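You operate a simulated robot arm through the tools that you are given. There is no shell and no other tool.

You are at the controls of a simulated robot arm. One attempt, no reset.

Task
Run a mono check on the ROOM source and balance it till EVEN shows.
Fine: trim fader at 10; source and MONO stay on; leave amp and projector.

The check looks at the end state, three seconds after you hand in, the way a careful person would. Anything else that was tipped, shoved, dropped, spilled or broken makes it a failure.

Robot
A 6-joint arm with a two-finger gripper, fixed in place. Base frame: the origin is on the floor under the middle of its stand, x ahead of it, y to its left, z up. Units: m, degrees, N and s.
With the tool pointing down near the work surface it reaches from about 0.5 to 0.82 m from the base axis. Its first joint turns from -166.0 to 166.0 degrees. Payload 1.66 kg.
Tool frame: the origin (TCP) lies between the finger pads and is the grasp point; the fingertips stand 0.016 m ahead of it; z points along the fingers, y is the line along which they close. The gripper opens to 0.111 m; its body begins 0.104 m behind the TCP.
Orientation is told as [roll, pitch, yaw] about the base's x, y, z axes, in that order, counted from this pose: with the fingers straight down and closing along the base's y, the tool's x points along the base's -x, its y along +y and its z along -z.

Tools
- The arm moves only by the tool arm_command. Its argument "commands" is a list of rows, each a list of 2 entries, a list of its own where there are three numbers: the shift along the tool's x, y, z in m, then the turn, a rotation vector about the tool's x, y, z in degrees. In form: [[[tx, ty, tz], [ax, ay, az]], ...]. A call has 1 to 20 rows; each row is the pose to reach, as a shift and turn from the pose commanded when the call began, along the tool's axes at that moment. "fingers" is the gripper command, from -1 (fully open) to 1 (shut), values between in proportion, set as the call begins (left out, the last holds). Rows are played at 5 a second. More than 0.05 m and 8.6 degrees between two rows, or a gripper value outside its range, and nothing of the call is played. Where a pose cannot be reached the arm comes as near as it can. A force on the tool above 40 N (or 10 N above the force at the start of the call, whichever is more), or a blocked arm, ends the call early, and 0.2 s more pass. Each finger travels about 0.1698 m/s and halts on what it meets, pressing with about 32 N; the grip force reading is that of the motor and also rises with nothing between the fingers. The clock runs only during rows and for 0.2 s after the last one: add rows that repeat a pose to give the fingers time. The reply holds the time, the measured pose of the TCP, the force on the tool along the base axes, the opening and the grip force, in the units named above and with some noise, with the torque about the TCP (base axes, N m) and any sound that the robot's microphone picked up.
- Cameras (640 x 400 px; columns grow to the right, rows downward): "scene" is fixed at [0.2216, 0.6495, 1.4088]; the picture's right is [-0.95, -0.30, 0.00], its down [-0.10, 0.32, -0.94] and it looks along [0.28, -0.90, -0.33] (base axes); focal length 360 px, centre (320, 200). "wrist" rides on the gripper at [0.07, 0.014, -0.143] in the tool frame; the picture's right is [-0.19, 0.98, 0.00], its down [-0.87, -0.17, -0.47] and it looks along [-0.46, -0.09, 0.88] (tool axes); focal length 230 px, centre (320, 200). There is no depth. A picture from a camera that has moved, and an enlarged one, comes with that camera's place and axes in the base frame and with its lens.
- snapshot(camera): a new picture of that camera. It takes no simulated time.
- slide_trunk(by): moves the trunk up (or, below 0, down) by that many m; the arm rides with it, the base frame stays. It gives what a move gives, with no picture.
- enlarge(camera, box): a new picture of the part [left, top, right, bottom] of that camera's present view, enlarged. It takes no simulated time.
- finish_job(): hands the job in; it is judged then, once.

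Places have to be worked out from the pictures, the camera data and where the tool is seen. Open the gripper and draw the arm clear of the work before you hand the job in, unless the task says otherwise.

The tools are called after "Call:" by a JSON object that holds its "method" and its "body". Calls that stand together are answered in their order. arm_command: Moves the arm, as the interface text tells. Its arguments: {"type":"object","properties":{"commands":{"type":"array","items":{"type":"array"}},"fingers":{"type":"number"}},"required":["commands"]} The other tools are called the same way: slide_trunk (by) moves the trunk up or down; snapshot (camera) takes a picture; enlarge (camera, box) takes an enlarged picture of a part of a camera's view; finish_job () hands the job in.

At the start:

```text
time: 0.0
ee_pos: [0.1992, -0.319, 1.1777]
tcp_rot: [0.0, 0.0, -0.1]
force: [-0.3, 0.3, -0.5]
wrist_torque: [-0.01, 0.02, -0.02]
grip_width: 0.111
grasp_force: 0.1
trunk travel left (down, up): [-0.2, 0.39]
```

scene: 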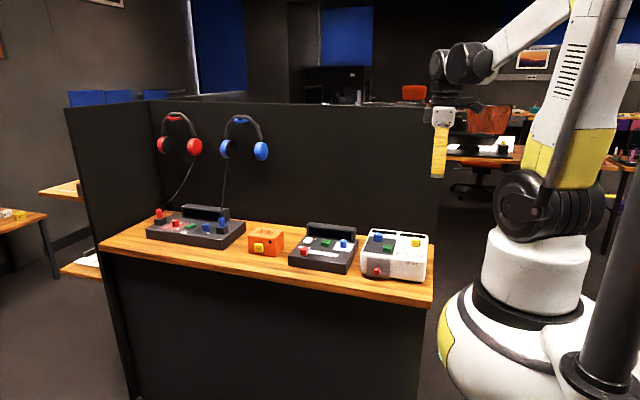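
wrist: 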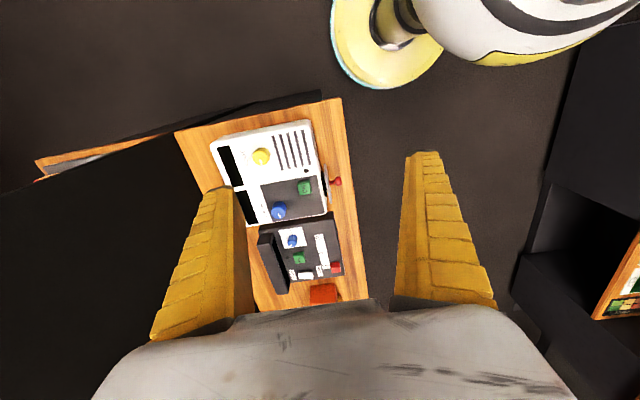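

I'll start by looking closely at the desk with its devices to read labels and identify the controls.

Call:
{"method": "enlarge", "body": {"camera": "scene", "box": [130, 180, 290, 280]}}

Call:
{"method": "enlarge", "body": {"camera": "scene", "box": [280, 200, 440, 300]}}

Call:
{"method": "enlarge", "body": {"camera": "wrist", "box": [200, 100, 360, 310]}}

```text
4.00 times, centred on (210, 230) of scene
camera zoom: at [0.2216, 0.6495, 1.4088], right [-0.95, -0.3, 0.0], down [-0.1, 0.32, -0.94], along [0.28, -0.9, -0.33], focal length 1439 px, centre (760, 80)
```

zoom: 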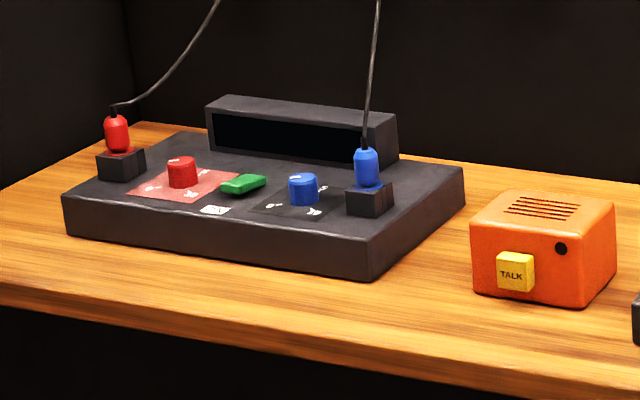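

```text
4.00 times, centred on (360, 250) of scene
camera zoom: at [0.2216, 0.6495, 1.4088], right [-0.95, -0.3, 0.0], down [-0.1, 0.32, -0.94], along [0.28, -0.9, -0.33], focal length 1439 px, centre (160, 0)
```

zoom: 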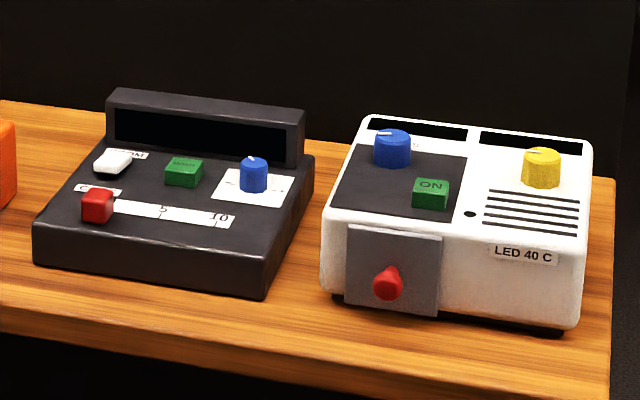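

```text
1.90 times, centred on (280, 205) of wrist
camera zoom: at [0.1303, -0.3063, 1.3199], right [0.19, 0.98, 0.0], down [0.87, -0.17, 0.47], along [0.46, -0.09, -0.88], focal length 438 px, centre (396, 190)
```

zoom: 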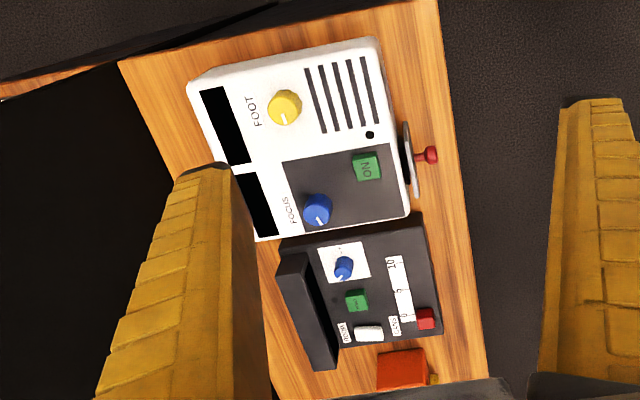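

I'll magnify the small mixer box (white switch, green button, blue knob, red fader) to read its labels and display.

Call:
{"method": "enlarge", "body": {"camera": "scene", "box": [284, 218, 364, 268]}}

Call:
{"method": "enlarge", "body": {"camera": "wrist", "box": [255, 210, 355, 310]}}

Call:
{"method": "enlarge", "body": {"camera": "scene", "box": [145, 195, 245, 250]}}

```text
8.00 times, centred on (324, 243) of scene
camera zoom: at [0.2216, 0.6495, 1.4088], right [-0.95, -0.3, 0.0], down [-0.1, 0.32, -0.94], along [0.28, -0.9, -0.33], focal length 2877 px, centre (288, -144)
```

zoom: 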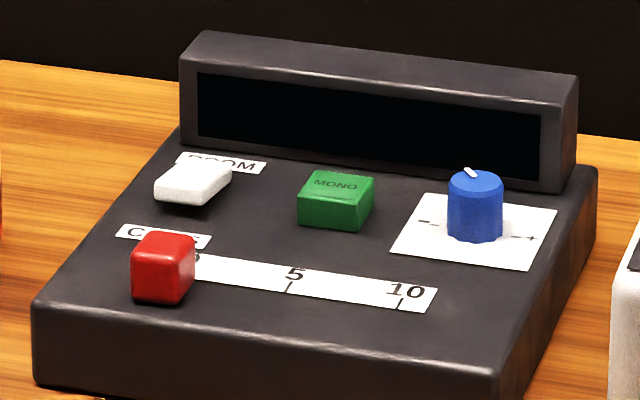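

```text
4.00 times, centred on (305, 260) of wrist
camera zoom: at [0.1303, -0.3063, 1.3199], right [0.19, 0.98, 0.0], down [0.87, -0.17, 0.47], along [0.46, -0.09, -0.88], focal length 920 px, centre (380, -40)
```

zoom: 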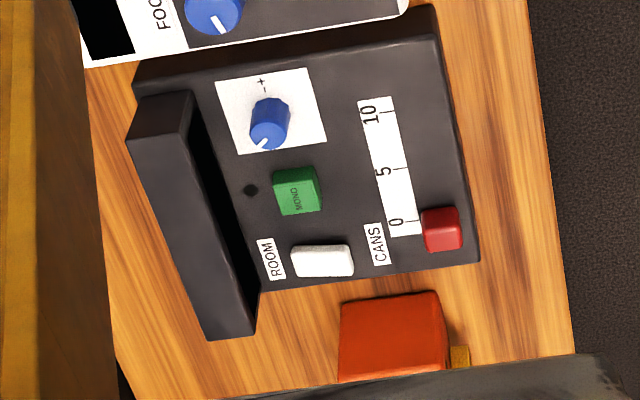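

```text
6.40 times, centred on (195, 222) of scene
camera zoom: at [0.2216, 0.6495, 1.4088], right [-0.95, -0.3, 0.0], down [-0.1, 0.32, -0.94], along [0.28, -0.9, -0.33], focal length 2302 px, centre (1120, 56)
```

zoom: 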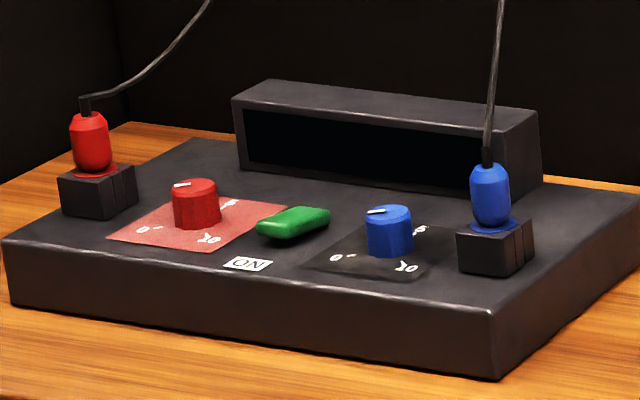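

The mixer has a white ROOM/CANS rocker, a green MONO button, a blue balance knob, and a red 0–10 fader sitting at 0; triangulating puts MONO near (0.545, -0.445, 0.845). I'll move the arm higher over that area for a close wrist view.

Call:
{"method": "arm_command", "body": {"commands": [[[-0.036, -0.0144, 0.014], [0, 0, 0]], [[-0.072, -0.0289, 0.028], [0, 0, 0]], [[-0.108, -0.0433, 0.042], [0, 0, 0]], [[-0.143, -0.0577, 0.056], [0, 0, 0]], [[-0.179, -0.072, 0.07], [0, 0, 0]], [[-0.215, -0.0866, 0.084], [0, 0, 0]], [[-0.251, -0.101, 0.098], [0, 0, 0]], [[-0.251, -0.101, 0.098], [0, 0, 0]]]}}

```text
time: 1.8
ee_pos: [0.4523, -0.4208, 1.081]
tcp_rot: [0.0, 0.0, -0.1]
force: [-0.8, 0.2, -0.8]
wrist_torque: [-0.02, 0.0, 0.03]
grip_width: 0.1109
grasp_force: 0.0
trunk travel left (down, up): [-0.2, 0.39]
```

The arm arrived at (0.452, -0.421, 1.081). Now I take a wrist picture and a scene picture.

Call:
{"method": "snapshot", "body": {"camera": "wrist"}}

Call:
{"method": "snapshot", "body": {"camera": "scene"}}

```text
taken
camera wrist: at [0.3823, -0.4072, 1.2228], right [0.19, 0.98, 0.0], down [0.87, -0.17, 0.47], along [0.46, -0.09, -0.88], focal length 230 px, centre (320, 200)
```

wrist: 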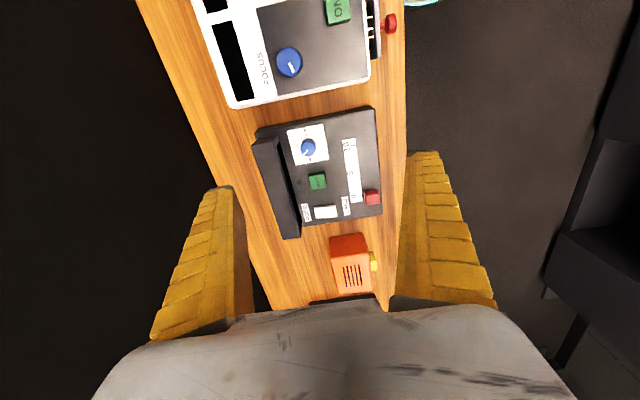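

```text
taken
```

scene: 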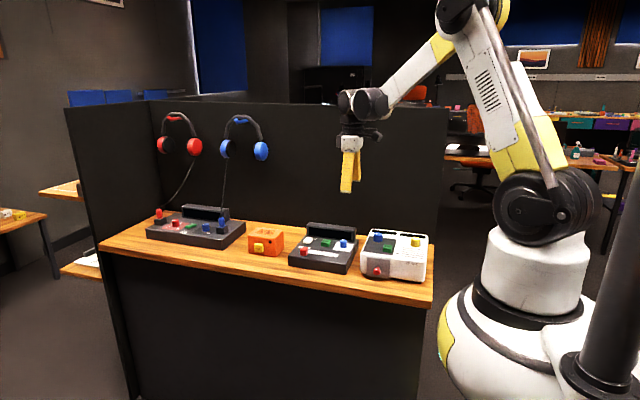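

The mixer lies between the fingers in the wrist view; I zoom on it to locate the controls precisely.

Call:
{"method": "enlarge", "body": {"camera": "wrist", "box": [240, 100, 400, 250]}}

Call:
{"method": "enlarge", "body": {"camera": "wrist", "box": [285, 120, 385, 220]}}

```text
2.67 times, centred on (320, 175) of wrist
camera zoom: at [0.3823, -0.4072, 1.2228], right [0.19, 0.98, 0.0], down [0.87, -0.17, 0.47], along [0.46, -0.09, -0.88], focal length 614 px, centre (320, 267)
```

zoom: 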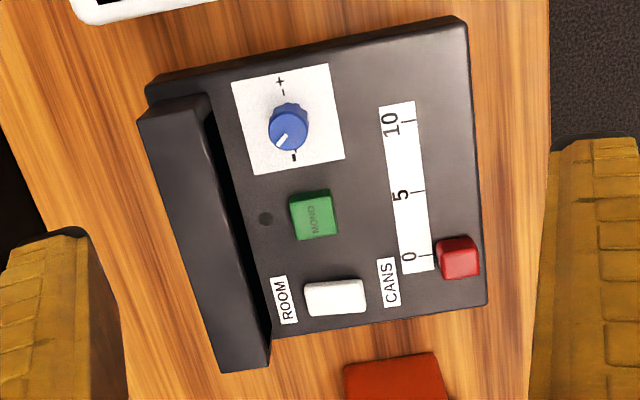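

```text
4.00 times, centred on (335, 170) of wrist
camera zoom: at [0.3823, -0.4072, 1.2228], right [0.19, 0.98, 0.0], down [0.87, -0.17, 0.47], along [0.46, -0.09, -0.88], focal length 920 px, centre (260, 320)
```

zoom: 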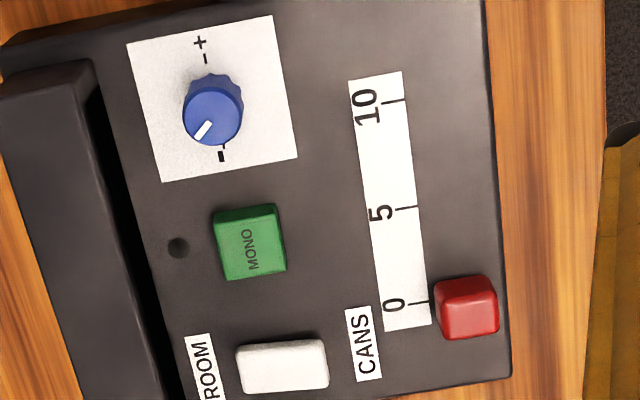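

From this view I estimate: fader knob (0.587, -0.352), 10 tick x≈0.491, MONO (0.539, -0.442), rocker (0.603, -0.439), balance knob (0.477, -0.445), with the panel about z≈0.84 and axis-aligned with the base. I'll close the fingers up here to see their tip shape and how they project.

Call:
{"method": "arm_command", "body": {"commands": [[[0, 0, 0], [0, 0, 0]], [[0, 0, 0], [0, 0, 0]], [[0, 0, 0], [0, 0, 0]]], "fingers": 1}}

Call:
{"method": "snapshot", "body": {"camera": "wrist"}}

Call:
{"method": "enlarge", "body": {"camera": "scene", "box": [310, 80, 430, 200]}}

```text
time: 2.6
ee_pos: [0.452, -0.4207, 1.08]
tcp_rot: [0.0, 0.0, 0.0]
force: [0.3, 0.3, 1.3]
wrist_torque: [-0.01, 0.01, 0.01]
grip_width: 0.0001
grasp_force: 28.8
trunk travel left (down, up): [-0.2, 0.39]
```

```text
taken
camera wrist: at [0.3821, -0.4073, 1.2228], right [0.19, 0.98, 0.0], down [0.87, -0.17, 0.47], along [0.46, -0.09, -0.88], focal length 230 px, centre (320, 200)
```

wrist: 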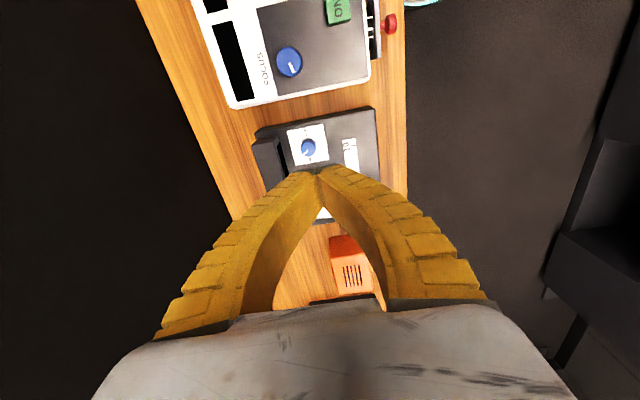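

```text
3.33 times, centred on (370, 140) of scene
camera zoom: at [0.2216, 0.6495, 1.4088], right [-0.95, -0.3, 0.0], down [-0.1, 0.32, -0.94], along [0.28, -0.9, -0.33], focal length 1199 px, centre (153, 400)
```

zoom: 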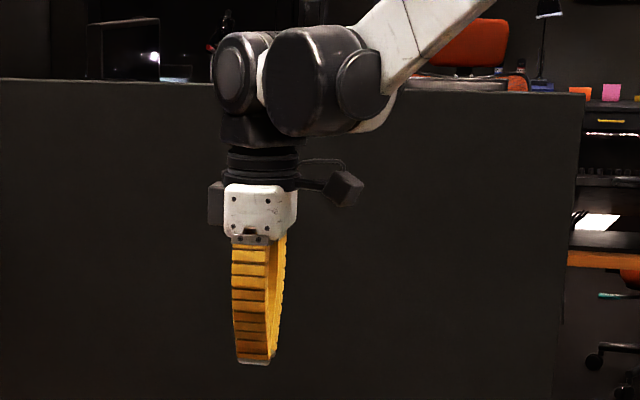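

The fingers are fin-ray style, about 28 mm wide in x and meeting at the tips; the projection matches the geometry. I'll open them again and go lower over the mixer for a nearer look at the rocker tilt and fader knob, staying above z≈0.93 at the tips.

Call:
{"method": "arm_command", "body": {"commands": [[[-0.017, -0.002, 0.032], [0, 0, 0]], [[-0.034, -0.004, 0.065], [0, 0, 0]], [[-0.051, -0.007, 0.098], [0, 0, 0]], [[-0.068, -0.009, 0.13], [0, 0, 0]], [[-0.068, -0.009, 0.13], [0, 0, 0]]], "fingers": -1}}

Call:
{"method": "snapshot", "body": {"camera": "wrist"}}

Call:
{"method": "enlarge", "body": {"camera": "wrist", "box": [230, 80, 410, 230]}}

Call:
{"method": "enlarge", "body": {"camera": "scene", "box": [280, 190, 440, 290]}}

```text
time: 3.8
ee_pos: [0.5197, -0.4296, 0.9503]
tcp_rot: [0.0, 0.0, -0.1]
force: [1.2, -0.5, -0.2]
wrist_torque: [-0.02, -0.01, 0.03]
grip_width: 0.1109
grasp_force: 0.0
trunk travel left (down, up): [-0.2, 0.39]
```

```text
taken
camera wrist: at [0.4502, -0.4163, 1.0911], right [0.19, 0.98, 0.0], down [0.87, -0.17, 0.47], along [0.46, -0.09, -0.88], focal length 230 px, centre (320, 200)
```

wrist: 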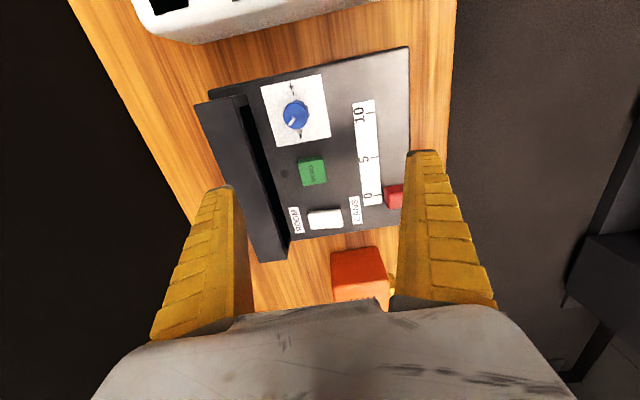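

```text
2.67 times, centred on (320, 155) of wrist
camera zoom: at [0.4502, -0.4163, 1.0911], right [0.19, 0.98, 0.0], down [0.87, -0.17, 0.47], along [0.46, -0.09, -0.88], focal length 614 px, centre (320, 320)
```

zoom: 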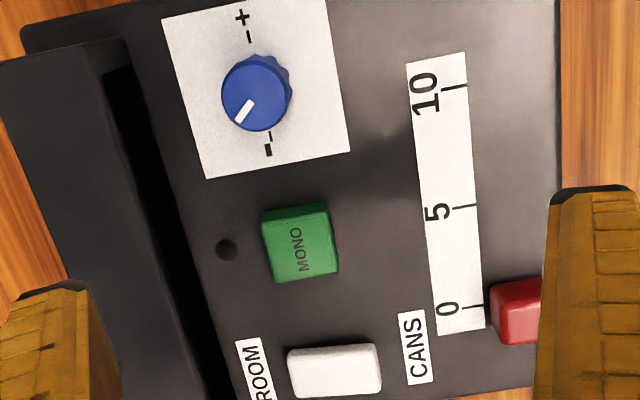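

```text
4.00 times, centred on (360, 240) of scene
camera zoom: at [0.2216, 0.6495, 1.4088], right [-0.95, -0.3, 0.0], down [-0.1, 0.32, -0.94], along [0.28, -0.9, -0.33], focal length 1439 px, centre (160, 40)
```

zoom: 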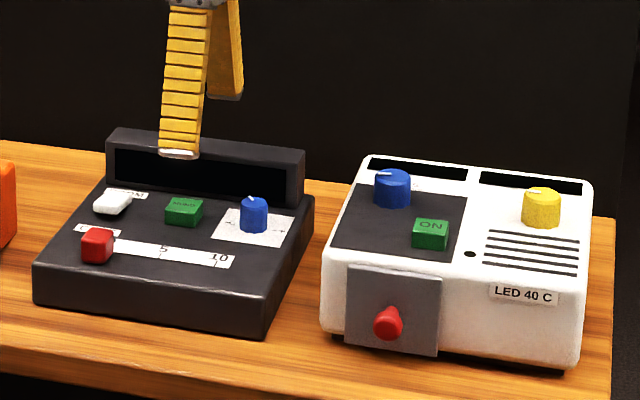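

Refined estimates agree between both cameras: MONO top (0.539, -0.441, 0.853), ticks 0/5/10 at x = 0.587/0.539/0.4915, panel z≈0.842, fader knob centre about (0.587, -0.3525), roughly 25–28 mm wide. I'll move above the fader knob with the gripper half-open and check alignment.

Call:
{"method": "arm_command", "body": {"commands": [[[-0.0224, 0.0257, 0.01], [0, 0, 0]], [[-0.0449, 0.0514, 0.02], [0, 0, 0]], [[-0.0673, 0.0771, 0.03], [0, 0, 0]], [[-0.0673, 0.0771, 0.03], [0, 0, 0]]], "fingers": -0.1}}

Call:
{"method": "snapshot", "body": {"camera": "wrist"}}

Call:
{"method": "enlarge", "body": {"camera": "wrist", "box": [220, 100, 420, 225]}}

Call:
{"method": "enlarge", "body": {"camera": "scene", "box": [280, 190, 376, 250]}}

```text
time: 4.8
ee_pos: [0.586, -0.3526, 0.919]
tcp_rot: [0.0, 0.0, -0.1]
force: [0.3, 0.8, 0.2]
wrist_torque: [-0.05, -0.03, 0.02]
grip_width: 0.0632
grasp_force: 1.8
trunk travel left (down, up): [-0.2, 0.39]
```

```text
taken
camera wrist: at [0.5175, -0.3388, 1.0618], right [0.19, 0.98, 0.0], down [0.87, -0.17, 0.47], along [0.46, -0.09, -0.88], focal length 230 px, centre (320, 200)
```

wrist: 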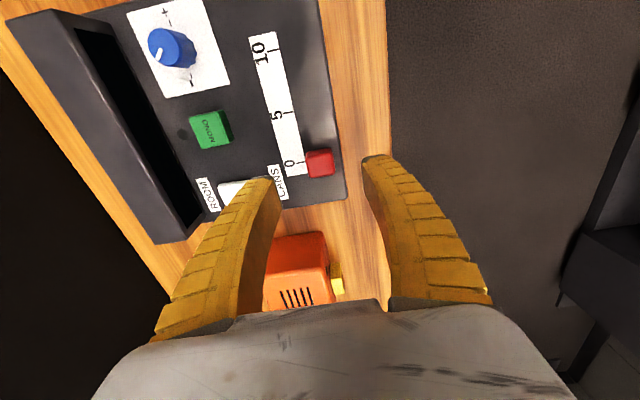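

```text
3.20 times, centred on (320, 162) of wrist
camera zoom: at [0.5175, -0.3388, 1.0618], right [0.19, 0.98, 0.0], down [0.87, -0.17, 0.47], along [0.46, -0.09, -0.88], focal length 736 px, centre (320, 320)
```

zoom: 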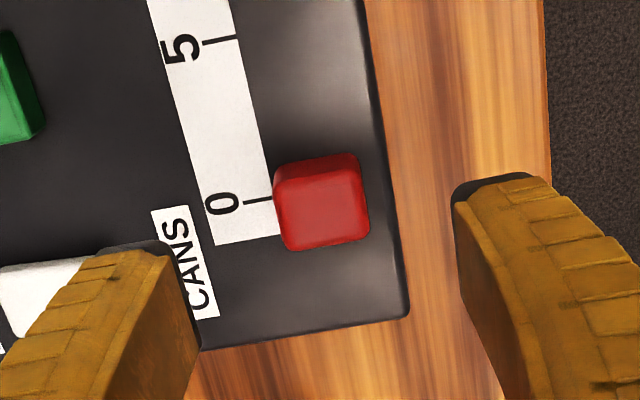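

```text
6.67 times, centred on (328, 220) of scene
camera zoom: at [0.2216, 0.6495, 1.4088], right [-0.95, -0.3, 0.0], down [-0.1, 0.32, -0.94], along [0.28, -0.9, -0.33], focal length 2398 px, centre (267, 67)
```

zoom: 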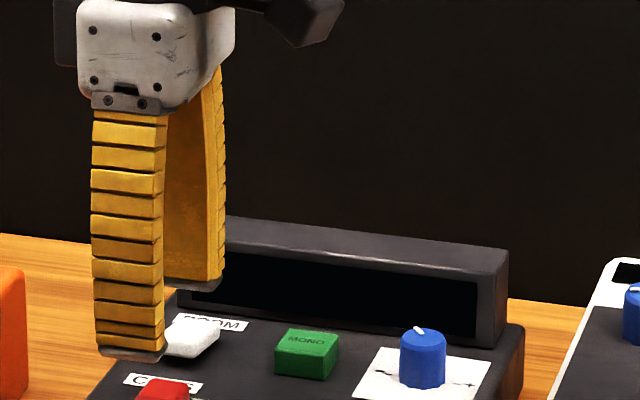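

Fader knob top is about 18×21 mm, z≈0.862, centred at (0.588, -0.351), exactly on the 0 tick. I'll straddle it, with the tips about 6 mm above the panel, checking forces on the way.

Call:
{"method": "arm_command", "body": {"commands": [[[-0.0018, 0.0014, 0.018], [0, 0, 0]], [[-0.0018, 0.0014, 0.036], [0, 0, 0]], [[-0.0018, 0.0014, 0.048], [0, 0, 0]], [[-0.0018, 0.0014, 0.055], [0, 0, 0]], [[-0.0018, 0.0014, 0.055], [0, 0, 0]]]}}

Call:
{"method": "enlarge", "body": {"camera": "wrist", "box": [220, 100, 420, 225]}}

Call:
{"method": "enlarge", "body": {"camera": "scene", "box": [280, 210, 376, 270]}}

```text
time: 6.0
ee_pos: [0.5874, -0.3516, 0.8642]
tcp_rot: [-0.1, 0.1, 0.0]
force: [-0.2, -0.4, 0.3]
wrist_torque: [0.0, 0.03, -0.01]
grip_width: 0.0629
grasp_force: 1.9
trunk travel left (down, up): [-0.2, 0.39]
```

```text
3.20 times, centred on (320, 162) of wrist
camera zoom: at [0.5182, -0.3382, 1.0071], right [0.19, 0.98, 0.0], down [0.87, -0.17, 0.47], along [0.46, -0.09, -0.88], focal length 736 px, centre (320, 320)
```

zoom: 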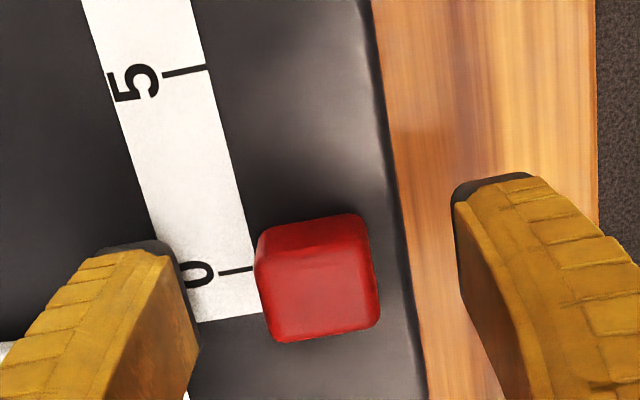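

```text
6.67 times, centred on (328, 240) of scene
camera zoom: at [0.2216, 0.6495, 1.4088], right [-0.95, -0.3, 0.0], down [-0.1, 0.32, -0.94], along [0.28, -0.9, -0.33], focal length 2398 px, centre (267, -67)
```

zoom: 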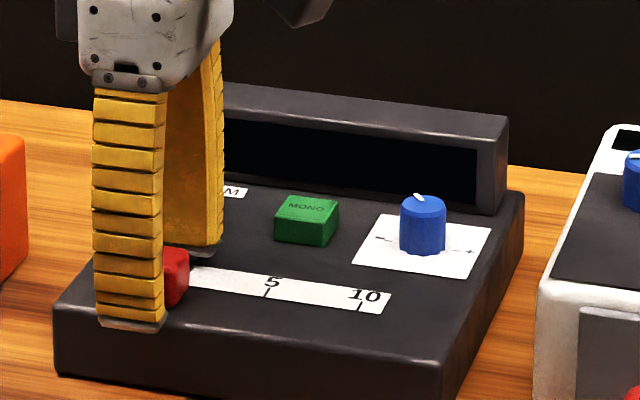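

The knob sits centred between the fingers and nothing is being touched. Now I close on the knob and hold.

Call:
{"method": "arm_command", "body": {"commands": [[[0, 0, 0], [0, 0, 0]], [[0, 0, 0], [0, 0, 0]], [[0, 0, 0], [0, 0, 0]]], "fingers": 1}}

Call:
{"method": "enlarge", "body": {"camera": "wrist", "box": [220, 100, 420, 225]}}

```text
time: 6.8
ee_pos: [0.587, -0.3521, 0.866]
tcp_rot: [-0.1, 0.0, -0.1]
force: [0.2, -6.3, 9.7]
wrist_torque: [-0.08, 0.08, 0.02]
grip_width: 0.0216
grasp_force: 33.8
trunk travel left (down, up): [-0.2, 0.39]
```

```text
3.20 times, centred on (320, 162) of wrist
camera zoom: at [0.5176, -0.3385, 1.0076], right [0.19, 0.98, 0.0], down [0.87, -0.17, 0.47], along [0.46, -0.09, -0.88], focal length 736 px, centre (320, 320)
```

zoom: 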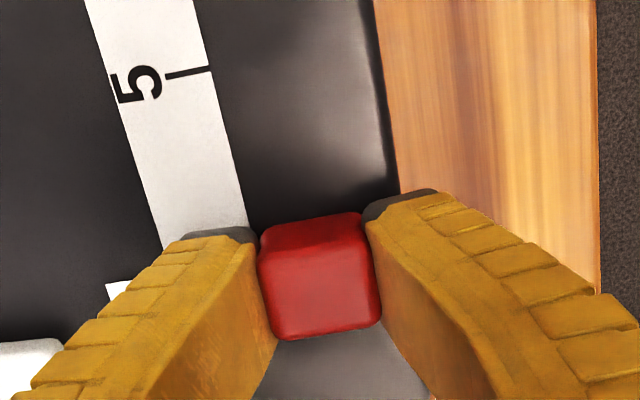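

Gripped at 21.6 mm with moderate force readings. I now drag the knob slowly toward the 10 tick (tool +x = base −x), first about 20 mm to see that it follows.

Call:
{"method": "arm_command", "body": {"commands": [[[0.004, 0, 0], [0, 0, 0]], [[0.008, 0, 0], [0, 0, 0]], [[0.012, 0, 0], [0, 0, 0]], [[0.016, 0, 0], [0, 0, 0]], [[0.02, 0, 0], [0, 0, 0]]]}}

Call:
{"method": "enlarge", "body": {"camera": "wrist", "box": [220, 100, 420, 225]}}

```text
time: 8.0
ee_pos: [0.5678, -0.3518, 0.8648]
tcp_rot: [0.0, 0.0, -0.1]
force: [0.0, -9.3, 12.3]
wrist_torque: [-0.07, -0.2, 0.0]
grip_width: 0.0226
grasp_force: 33.8
trunk travel left (down, up): [-0.2, 0.39]
```

```text
3.20 times, centred on (320, 162) of wrist
camera zoom: at [0.4975, -0.3385, 1.007], right [0.19, 0.98, 0.0], down [0.87, -0.17, 0.47], along [0.46, -0.09, -0.88], focal length 736 px, centre (320, 320)
```

zoom: 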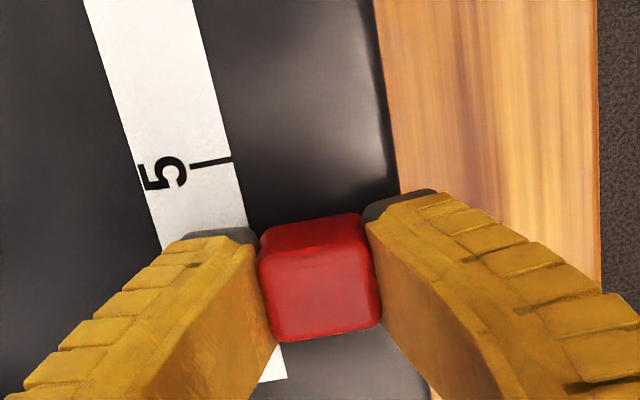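

The knob follows without slip (same place in the view). I continue the drag by the remaining 75.7 mm.

Call:
{"method": "arm_command", "body": {"commands": [[[0.006, 0, 0], [0, 0, 0]], [[0.012, 0, 0], [0, 0, 0]], [[0.018, 0, 0], [0, 0, 0]], [[0.024, 0, 0], [0, 0, 0]], [[0.03, 0, 0], [0, 0, 0]], [[0.036, 0, 0], [0, 0, 0]], [[0.042, 0, 0], [0, 0, 0]], [[0.048, 0, 0], [0, 0, 0]], [[0.054, 0, 0], [0, 0, 0]], [[0.06, 0, 0], [0, 0, 0]], [[0.066, 0, 0], [0, 0, 0]], [[0.071, 0, 0], [0, 0, 0]], [[0.0757, 0, 0], [0, 0, 0]], [[0.0757, 0, 0], [0, 0, 0]]]}}

Call:
{"method": "enlarge", "body": {"camera": "wrist", "box": [220, 100, 420, 225]}}

Call:
{"method": "enlarge", "body": {"camera": "scene", "box": [280, 210, 376, 270]}}

```text
time: 11.0
ee_pos: [0.4917, -0.3519, 0.8648]
tcp_rot: [0.0, 0.0, -0.1]
force: [0.1, -8.7, 10.6]
wrist_torque: [-0.09, -0.02, -0.01]
grip_width: 0.022
grasp_force: 33.9
trunk travel left (down, up): [-0.2, 0.39]
```

```text
3.20 times, centred on (320, 162) of wrist
camera zoom: at [0.4225, -0.3386, 1.0072], right [0.19, 0.98, 0.0], down [0.87, -0.17, 0.47], along [0.46, -0.09, -0.88], focal length 736 px, centre (320, 320)
```

zoom: 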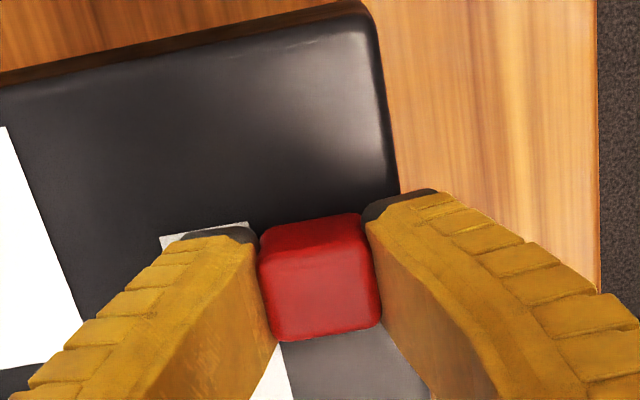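

```text
6.67 times, centred on (328, 240) of scene
camera zoom: at [0.2216, 0.6495, 1.4088], right [-0.95, -0.3, 0.0], down [-0.1, 0.32, -0.94], along [0.28, -0.9, -0.33], focal length 2398 px, centre (267, -67)
```

zoom: 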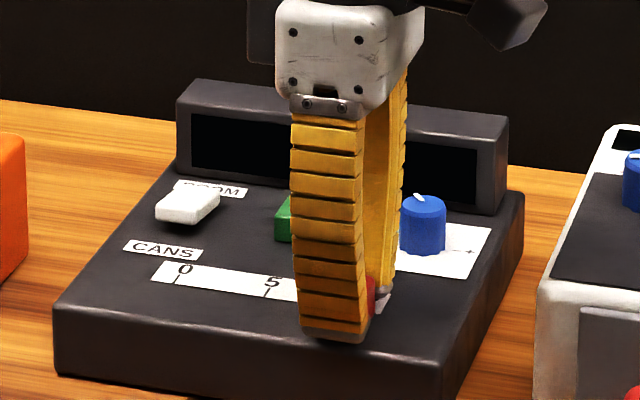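

The knob should now be at 10 (TCP x = 0.4917). I release by opening part-way, rise straight up, and check where the knob sits relative to the tick.

Call:
{"method": "arm_command", "body": {"commands": [[[0, 0, 0], [0, 0, 0]], [[0, 0, 0], [0, 0, 0]], [[0, 0, -0.02], [0, 0, 0]], [[0, 0, -0.045], [0, 0, 0]], [[0, 0, -0.07], [0, 0, 0]], [[0, 0, -0.07], [0, 0, 0]]], "fingers": -0.1}}

Call:
{"method": "enlarge", "body": {"camera": "wrist", "box": [220, 100, 420, 225]}}

Call:
{"method": "enlarge", "body": {"camera": "scene", "box": [280, 210, 376, 270]}}

```text
time: 12.4
ee_pos: [0.4925, -0.3517, 0.9332]
tcp_rot: [0.0, 0.1, 0.0]
force: [-0.8, -0.3, 0.2]
wrist_torque: [0.01, 0.0, 0.02]
grip_width: 0.0629
grasp_force: 1.6
trunk travel left (down, up): [-0.2, 0.39]
```

```text
3.20 times, centred on (320, 162) of wrist
camera zoom: at [0.4227, -0.3381, 1.0763], right [0.19, 0.98, 0.0], down [0.87, -0.17, 0.47], along [0.46, -0.09, -0.88], focal length 736 px, centre (320, 320)
```

zoom: 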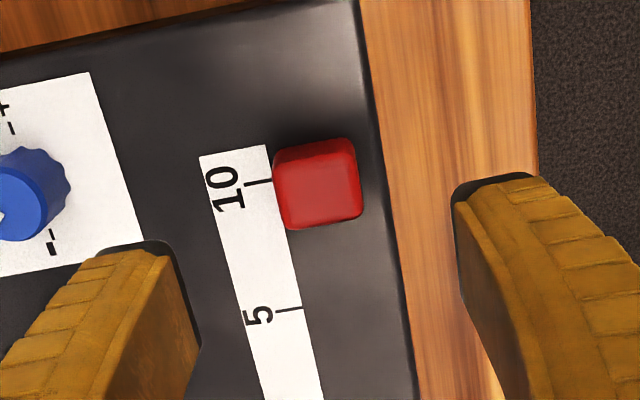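

```text
6.67 times, centred on (328, 240) of scene
camera zoom: at [0.2216, 0.6495, 1.4088], right [-0.95, -0.3, 0.0], down [-0.1, 0.32, -0.94], along [0.28, -0.9, -0.33], focal length 2398 px, centre (267, -67)
```

zoom: 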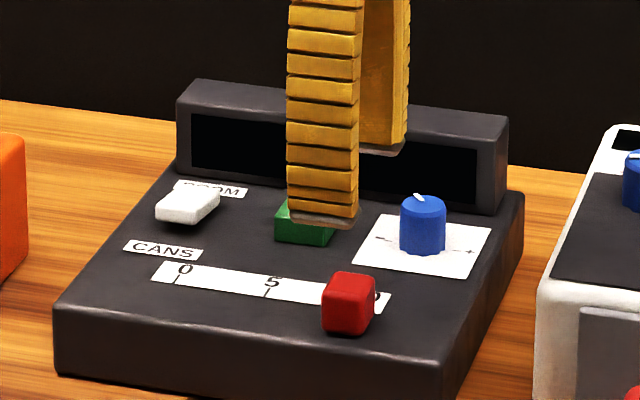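

The red knob lines up with the 10 tick within about a millimetre. Next I inspect the rocker closely in the scene camera to judge which end is down.

Call:
{"method": "enlarge", "body": {"camera": "scene", "box": [296, 230, 328, 250]}}

Call:
{"method": "enlarge", "body": {"camera": "wrist", "box": [220, 150, 300, 250]}}

```text
16.00 times, centred on (312, 240) of scene
camera zoom: at [0.2216, 0.6495, 1.4088], right [-0.95, -0.3, 0.0], down [-0.1, 0.32, -0.94], along [0.28, -0.9, -0.33], focal length 5754 px, centre (448, -440)
```

zoom: 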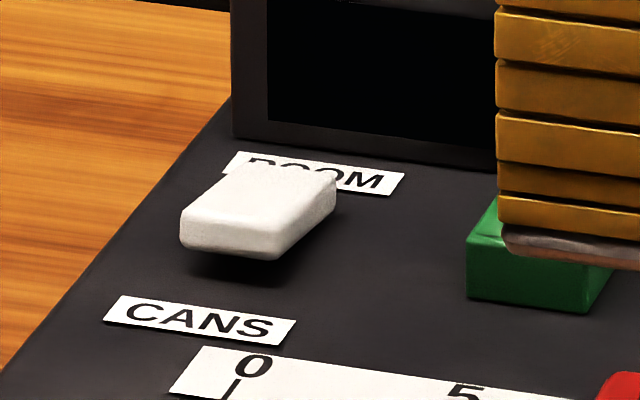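

```text
4.00 times, centred on (260, 200) of wrist
camera zoom: at [0.4227, -0.3381, 1.0763], right [0.19, 0.98, 0.0], down [0.87, -0.17, 0.47], along [0.46, -0.09, -0.88], focal length 920 px, centre (560, 200)
```

zoom: 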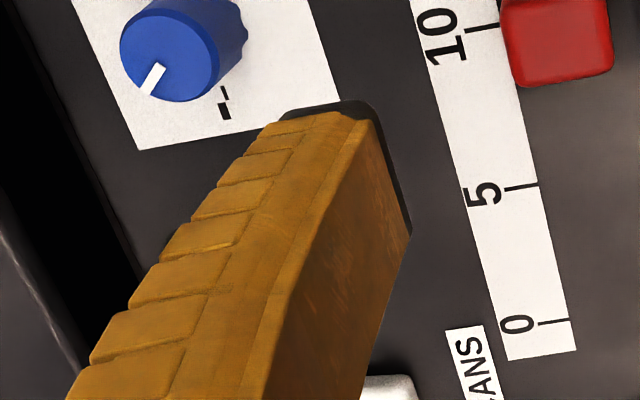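

The rocker's CANS end looks raised, suggesting ROOM end may be down already; I'll compare with the amp's ON rocker for the convention before pressing anything.

Call:
{"method": "enlarge", "body": {"camera": "scene", "box": [176, 214, 208, 234]}}

Call:
{"method": "enlarge", "body": {"camera": "scene", "box": [300, 215, 364, 255]}}

```text
16.00 times, centred on (192, 224) of scene
camera zoom: at [0.2216, 0.6495, 1.4088], right [-0.95, -0.3, 0.0], down [-0.1, 0.32, -0.94], along [0.28, -0.9, -0.33], focal length 5754 px, centre (2368, -184)
```

zoom: 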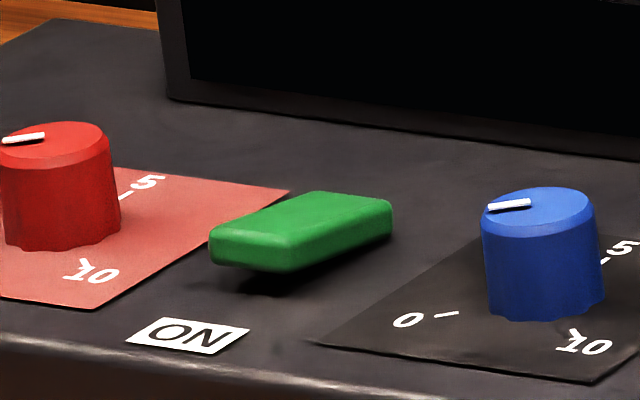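

```text
10.00 times, centred on (332, 235) of scene
camera zoom: at [0.2216, 0.6495, 1.4088], right [-0.95, -0.3, 0.0], down [-0.1, 0.32, -0.94], along [0.28, -0.9, -0.33], focal length 3596 px, centre (200, -150)
```

zoom: 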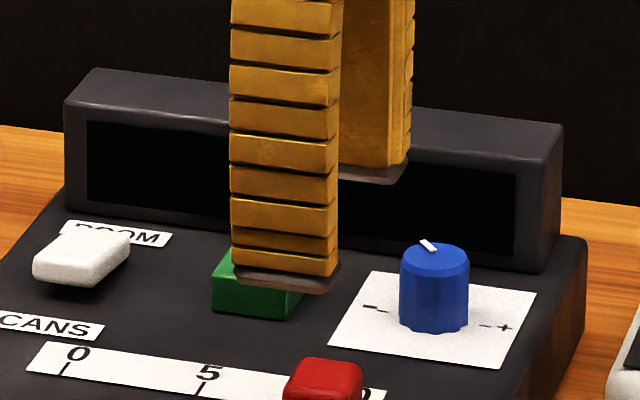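

The amp's raised ON end (off, blank display) supports the usual convention that the pressed-down end is selected. I'll close the fingers and hover over MONO at (0.539, -0.441) to press it and see what the display says.

Call:
{"method": "arm_command", "body": {"commands": [[[-0.0155, -0.0298, 0.0], [0, 0, 0]], [[-0.031, -0.0595, 0.0], [0, 0, 0]], [[-0.0465, -0.0893, 0.01], [0, 0, 0]], [[-0.0465, -0.0893, 0.033], [0, 0, 0]], [[-0.0465, -0.0893, 0.033], [0, 0, 0]]], "fingers": 1}}

Call:
{"method": "enlarge", "body": {"camera": "wrist", "box": [220, 100, 420, 225]}}

Call:
{"method": "enlarge", "body": {"camera": "scene", "box": [280, 205, 376, 265]}}

```text
time: 13.6
ee_pos: [0.5395, -0.4419, 0.9013]
tcp_rot: [0.0, 0.0, 0.0]
force: [-1.0, 0.5, 0.2]
wrist_torque: [-0.03, 0.0, 0.03]
grip_width: 0.0
grasp_force: 28.5
trunk travel left (down, up): [-0.2, 0.39]
```

```text
3.20 times, centred on (320, 162) of wrist
camera zoom: at [0.4695, -0.4285, 1.0442], right [0.19, 0.98, 0.0], down [0.87, -0.17, 0.47], along [0.46, -0.09, -0.88], focal length 736 px, centre (320, 320)
```

zoom: 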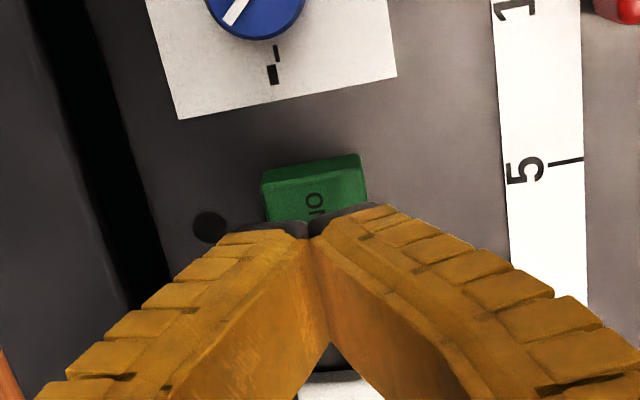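

```text
6.67 times, centred on (328, 235) of scene
camera zoom: at [0.2216, 0.6495, 1.4088], right [-0.95, -0.3, 0.0], down [-0.1, 0.32, -0.94], along [0.28, -0.9, -0.33], focal length 2398 px, centre (267, -33)
```

zoom: 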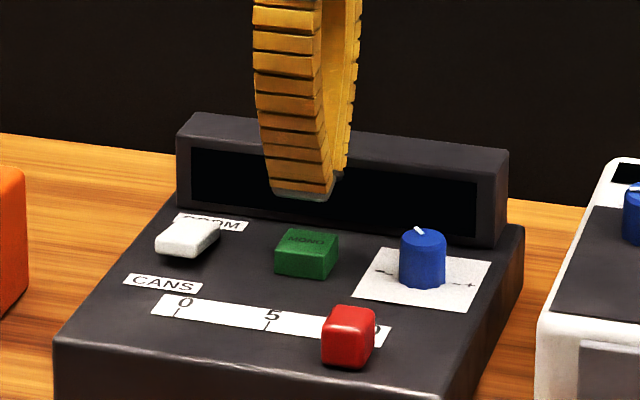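

The tips are centred over MONO, about 32 mm above its top. I descend in small steps and watch the force.

Call:
{"method": "arm_command", "body": {"commands": [[[0, 0, 0.012], [0, 0, 0]], [[0, 0, 0.024], [0, 0, 0]], [[0, 0, 0.028], [0, 0, 0]], [[0, 0, 0.03], [0, 0, 0]], [[0, 0, 0.032], [0, 0, 0]]]}}

```text
time: 14.8
ee_pos: [0.5392, -0.4421, 0.8698]
tcp_rot: [0.0, -0.1, 0.0]
force: [0.6, 0.2, 0.3]
wrist_torque: [0.03, -0.01, 0.0]
grip_width: 0.0001
grasp_force: 28.7
trunk travel left (down, up): [-0.2, 0.39]
```

The tips are at z≈0.854 with no contact yet. I continue down in 1 mm steps to depress the button.

Call:
{"method": "arm_command", "body": {"commands": [[[0, 0, 0.001], [0, 0, 0]], [[0, 0, 0.002], [0, 0, 0]], [[0, 0, 0.003], [0, 0, 0]], [[0, 0, 0.004], [0, 0, 0]]]}}

Call:
{"method": "enlarge", "body": {"camera": "scene", "box": [280, 205, 376, 265]}}

```text
time: 15.8
ee_pos: [0.5373, -0.4407, 0.8652]
tcp_rot: [0.0, 0.1, -0.1]
force: [-0.3, -0.7, 1.3]
wrist_torque: [0.0, -0.01, 0.01]
grip_width: 0.0059
grasp_force: 29.1
trunk travel left (down, up): [-0.2, 0.39]
```

```text
6.67 times, centred on (328, 235) of scene
camera zoom: at [0.2216, 0.6495, 1.4088], right [-0.95, -0.3, 0.0], down [-0.1, 0.32, -0.94], along [0.28, -0.9, -0.33], focal length 2398 px, centre (267, -33)
```

zoom: 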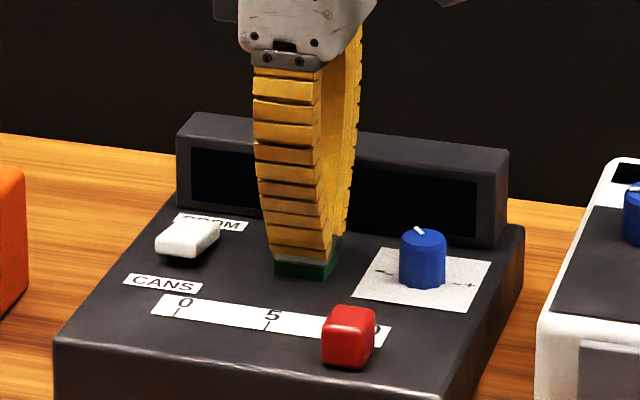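

Contact has begun (small force), display still blank. I press further in 1 mm steps.

Call:
{"method": "arm_command", "body": {"commands": [[[0, 0, 0.001], [0, 0, 0]], [[0, 0, 0.002], [0, 0, 0]], [[0, 0, 0.003], [0, 0, 0]]]}}

Call:
{"method": "enlarge", "body": {"camera": "scene", "box": [280, 205, 376, 265]}}

Call:
{"method": "enlarge", "body": {"camera": "wrist", "box": [220, 100, 420, 225]}}

```text
time: 16.6
ee_pos: [0.5379, -0.4403, 0.8613]
tcp_rot: [0.0, 0.1, 0.0]
force: [0.0, -1.0, 2.8]
wrist_torque: [-0.02, -0.01, -0.05]
grip_width: 0.0061
grasp_force: 28.7
trunk travel left (down, up): [-0.2, 0.39]
heard: click
```

```text
6.67 times, centred on (328, 235) of scene
camera zoom: at [0.2216, 0.6495, 1.4088], right [-0.95, -0.3, 0.0], down [-0.1, 0.32, -0.94], along [0.28, -0.9, -0.33], focal length 2398 px, centre (267, -33)
```

zoom: 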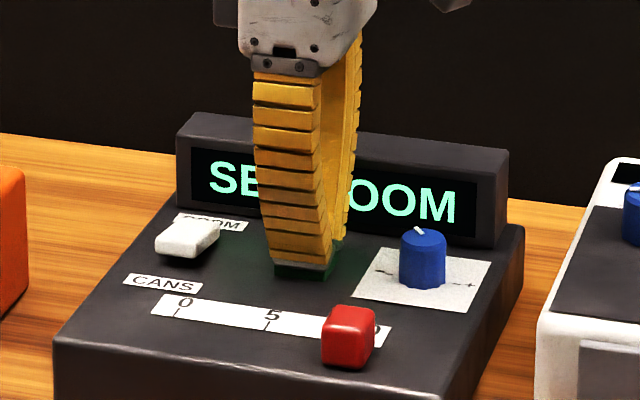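

```text
3.20 times, centred on (320, 162) of wrist
camera zoom: at [0.469, -0.4272, 1.0047], right [0.19, 0.98, 0.0], down [0.87, -0.17, 0.47], along [0.46, -0.09, -0.88], focal length 736 px, centre (320, 320)
```

zoom: 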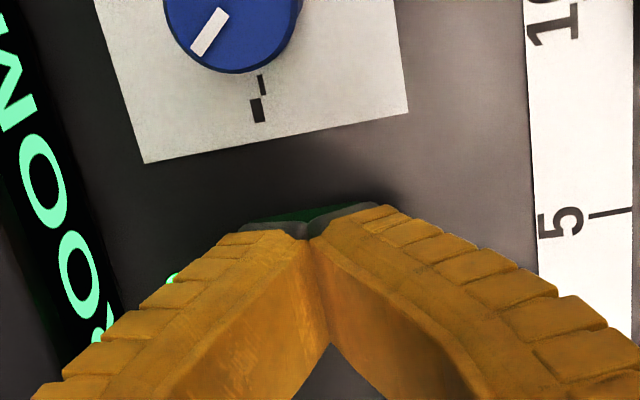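

A click: MONO latched, and the display shows "SE… ROOM". I rise straight up to read it fully.

Call:
{"method": "arm_command", "body": {"commands": [[[0, 0, -0.01], [0, 0, 0]], [[0, 0, -0.025], [0, 0, 0]], [[0, 0, -0.05], [0, 0, 0]], [[0.0, 0, -0.08], [0, 0, 0]], [[0.0, 0, -0.08], [0, 0, 0]]]}}

Call:
{"method": "enlarge", "body": {"camera": "scene", "box": [280, 205, 376, 265]}}

Call:
{"method": "enlarge", "body": {"camera": "wrist", "box": [220, 60, 420, 210]}}

```text
time: 17.8
ee_pos: [0.5391, -0.4419, 0.9425]
tcp_rot: [0.0, 0.0, 0.0]
force: [0.5, 0.8, 0.8]
wrist_torque: [0.02, 0.01, -0.04]
grip_width: 0.0
grasp_force: 28.7
trunk travel left (down, up): [-0.2, 0.39]
```

```text
6.67 times, centred on (328, 235) of scene
camera zoom: at [0.2216, 0.6495, 1.4088], right [-0.95, -0.3, 0.0], down [-0.1, 0.32, -0.94], along [0.28, -0.9, -0.33], focal length 2398 px, centre (267, -33)
```

zoom: 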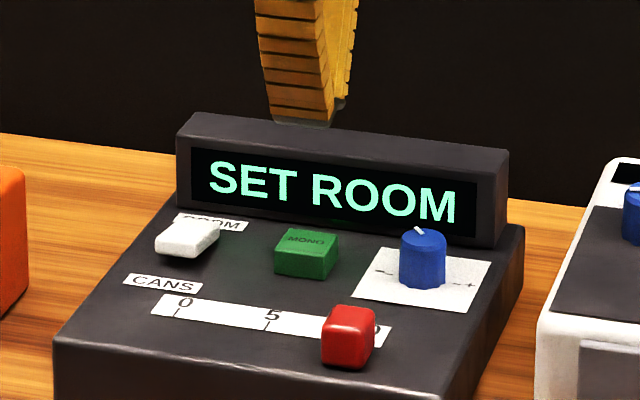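

```text
2.67 times, centred on (320, 135) of wrist
camera zoom: at [0.4689, -0.4277, 1.0851], right [0.19, 0.98, 0.0], down [0.87, -0.17, 0.47], along [0.46, -0.09, -0.88], focal length 614 px, centre (320, 373)
```

zoom: 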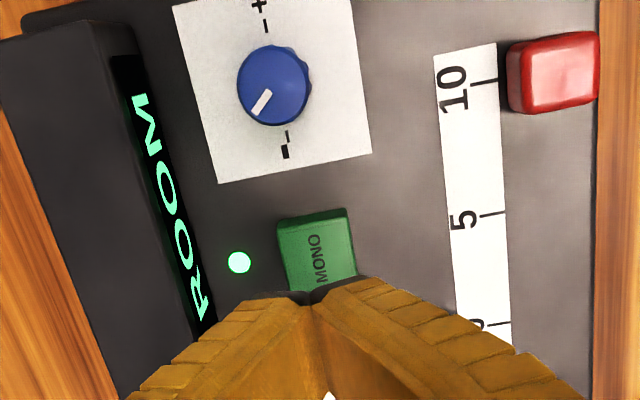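

MONO is on (LED lit) and the display says "SET ROOM". The ROOM end of the rocker looks low (z≈0.850) versus the CANS end (≈0.859), so I need a direct look; I'll turn the tool 90° so the fingers are slim in y (clear of the screen) and the wrist camera looks toward the screen, hovering above the rocker.

Call:
{"method": "arm_command", "body": {"commands": [[[-0.006, -0.002, -0.005], [0, 0, 8.2]], [[-0.012, -0.003, -0.01], [0, 0, 16.4]], [[-0.018, -0.005, -0.015], [0, 0, 24.6]], [[-0.024, -0.006, -0.02], [0, 0, 32.8]], [[-0.03, -0.008, -0.02], [0, 0, 41.0]], [[-0.036, -0.009, -0.02], [0, 0, 49.2]], [[-0.042, -0.011, -0.02], [0, 0, 57.4]], [[-0.048, -0.012, -0.02], [0, 0, 65.6]], [[-0.054, -0.014, -0.02], [0, 0, 73.8]], [[-0.06, -0.015, -0.02], [0, 0, 82.0]], [[-0.063, -0.016, -0.02], [0, 0, 90.0]], [[-0.063, -0.016, -0.02], [0, 0, 90.0]]]}}

Call:
{"method": "snapshot", "body": {"camera": "wrist"}}

Call:
{"method": "snapshot", "body": {"camera": "scene"}}

```text
time: 20.4
ee_pos: [0.602, -0.4562, 0.9629]
tcp_rot: [0.0, -0.1, -90.2]
force: [0.0, -0.2, 0.1]
wrist_torque: [0.03, -0.02, 0.01]
grip_width: 0.0002
grasp_force: 29.0
trunk travel left (down, up): [-0.2, 0.39]
```

```text
taken
camera wrist: at [0.6153, -0.3874, 1.1048], right [0.98, -0.19, 0.0], down [-0.17, -0.87, 0.47], along [-0.09, -0.46, -0.88], focal length 230 px, centre (320, 200)
```

wrist: 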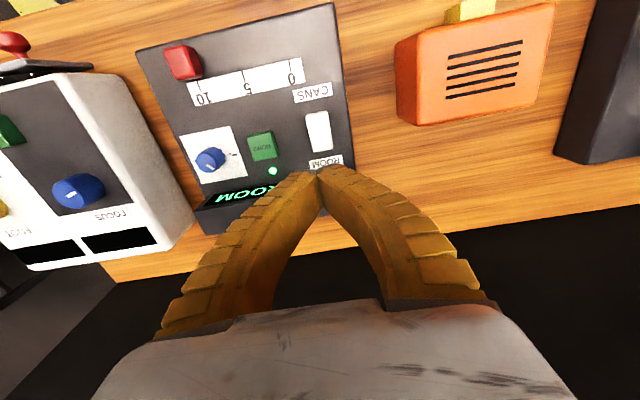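

```text
taken
```

scene: 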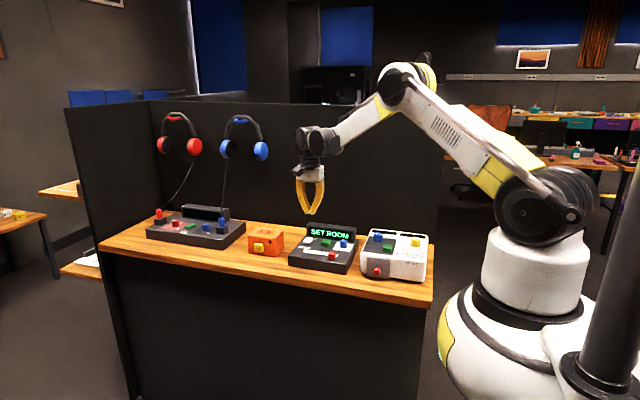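

Reached yaw -90° above the rocker with the camera on the operator side. I zoom on the rocker.

Call:
{"method": "enlarge", "body": {"camera": "wrist", "box": [240, 60, 380, 200]}}

Call:
{"method": "enlarge", "body": {"camera": "scene", "box": [292, 200, 340, 250]}}

```text
2.86 times, centred on (310, 130) of wrist
camera zoom: at [0.6153, -0.3874, 1.1048], right [0.98, -0.19, 0.0], down [-0.17, -0.87, 0.47], along [-0.09, -0.46, -0.88], focal length 657 px, centre (349, 400)
```

zoom: 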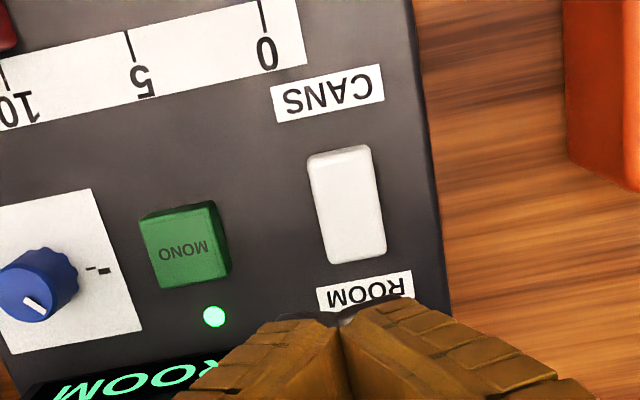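

```text
8.00 times, centred on (316, 225) of scene
camera zoom: at [0.2216, 0.6495, 1.4088], right [-0.95, -0.3, 0.0], down [-0.1, 0.32, -0.94], along [0.28, -0.9, -0.33], focal length 2877 px, centre (352, 0)
```

zoom: 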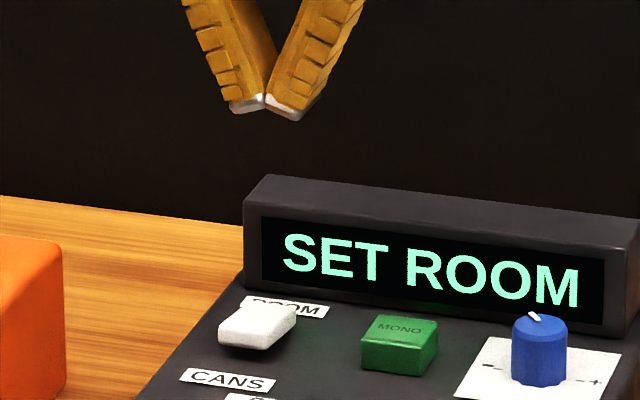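

The rocker spans y −0.458…−0.418 at x≈0.604. I'll descend over its ROOM end (y≈−0.456) with closed tips, stopping just above expected contact.

Call:
{"method": "arm_command", "body": {"commands": [[[0, 0.002, 0.03], [0, 0, 0]], [[0, 0.002, 0.06], [0, 0, 0]], [[0, 0.002, 0.08], [0, 0, 0]], [[0, 0.002, 0.088], [0, 0, 0]], [[0, 0.002, 0.088], [0, 0, 0]]]}}

Call:
{"method": "enlarge", "body": {"camera": "wrist", "box": [240, 60, 380, 200]}}

Call:
{"method": "enlarge", "body": {"camera": "scene", "box": [292, 210, 340, 250]}}

```text
time: 21.6
ee_pos: [0.6029, -0.4564, 0.8743]
tcp_rot: [-0.1, 0.0, -90.0]
force: [0.2, 1.3, -1.1]
wrist_torque: [-0.02, 0.04, 0.02]
grip_width: 0.0
grasp_force: 28.9
trunk travel left (down, up): [-0.2, 0.39]
```

```text
2.86 times, centred on (310, 130) of wrist
camera zoom: at [0.6172, -0.3874, 1.0163], right [0.98, -0.19, 0.0], down [-0.17, -0.87, 0.47], along [-0.09, -0.46, -0.88], focal length 657 px, centre (349, 400)
```

zoom: 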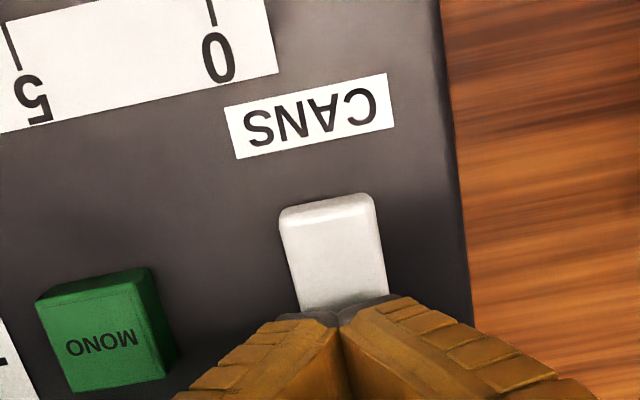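

```text
10.00 times, centred on (316, 230) of scene
camera zoom: at [0.2216, 0.6495, 1.4088], right [-0.95, -0.3, 0.0], down [-0.1, 0.32, -0.94], along [0.28, -0.9, -0.33], focal length 3596 px, centre (360, -100)
```

zoom: 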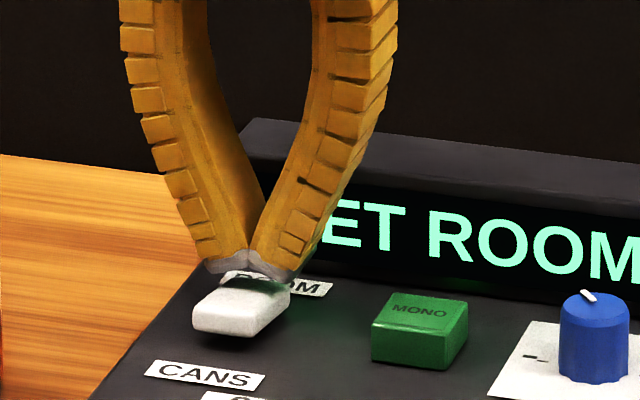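

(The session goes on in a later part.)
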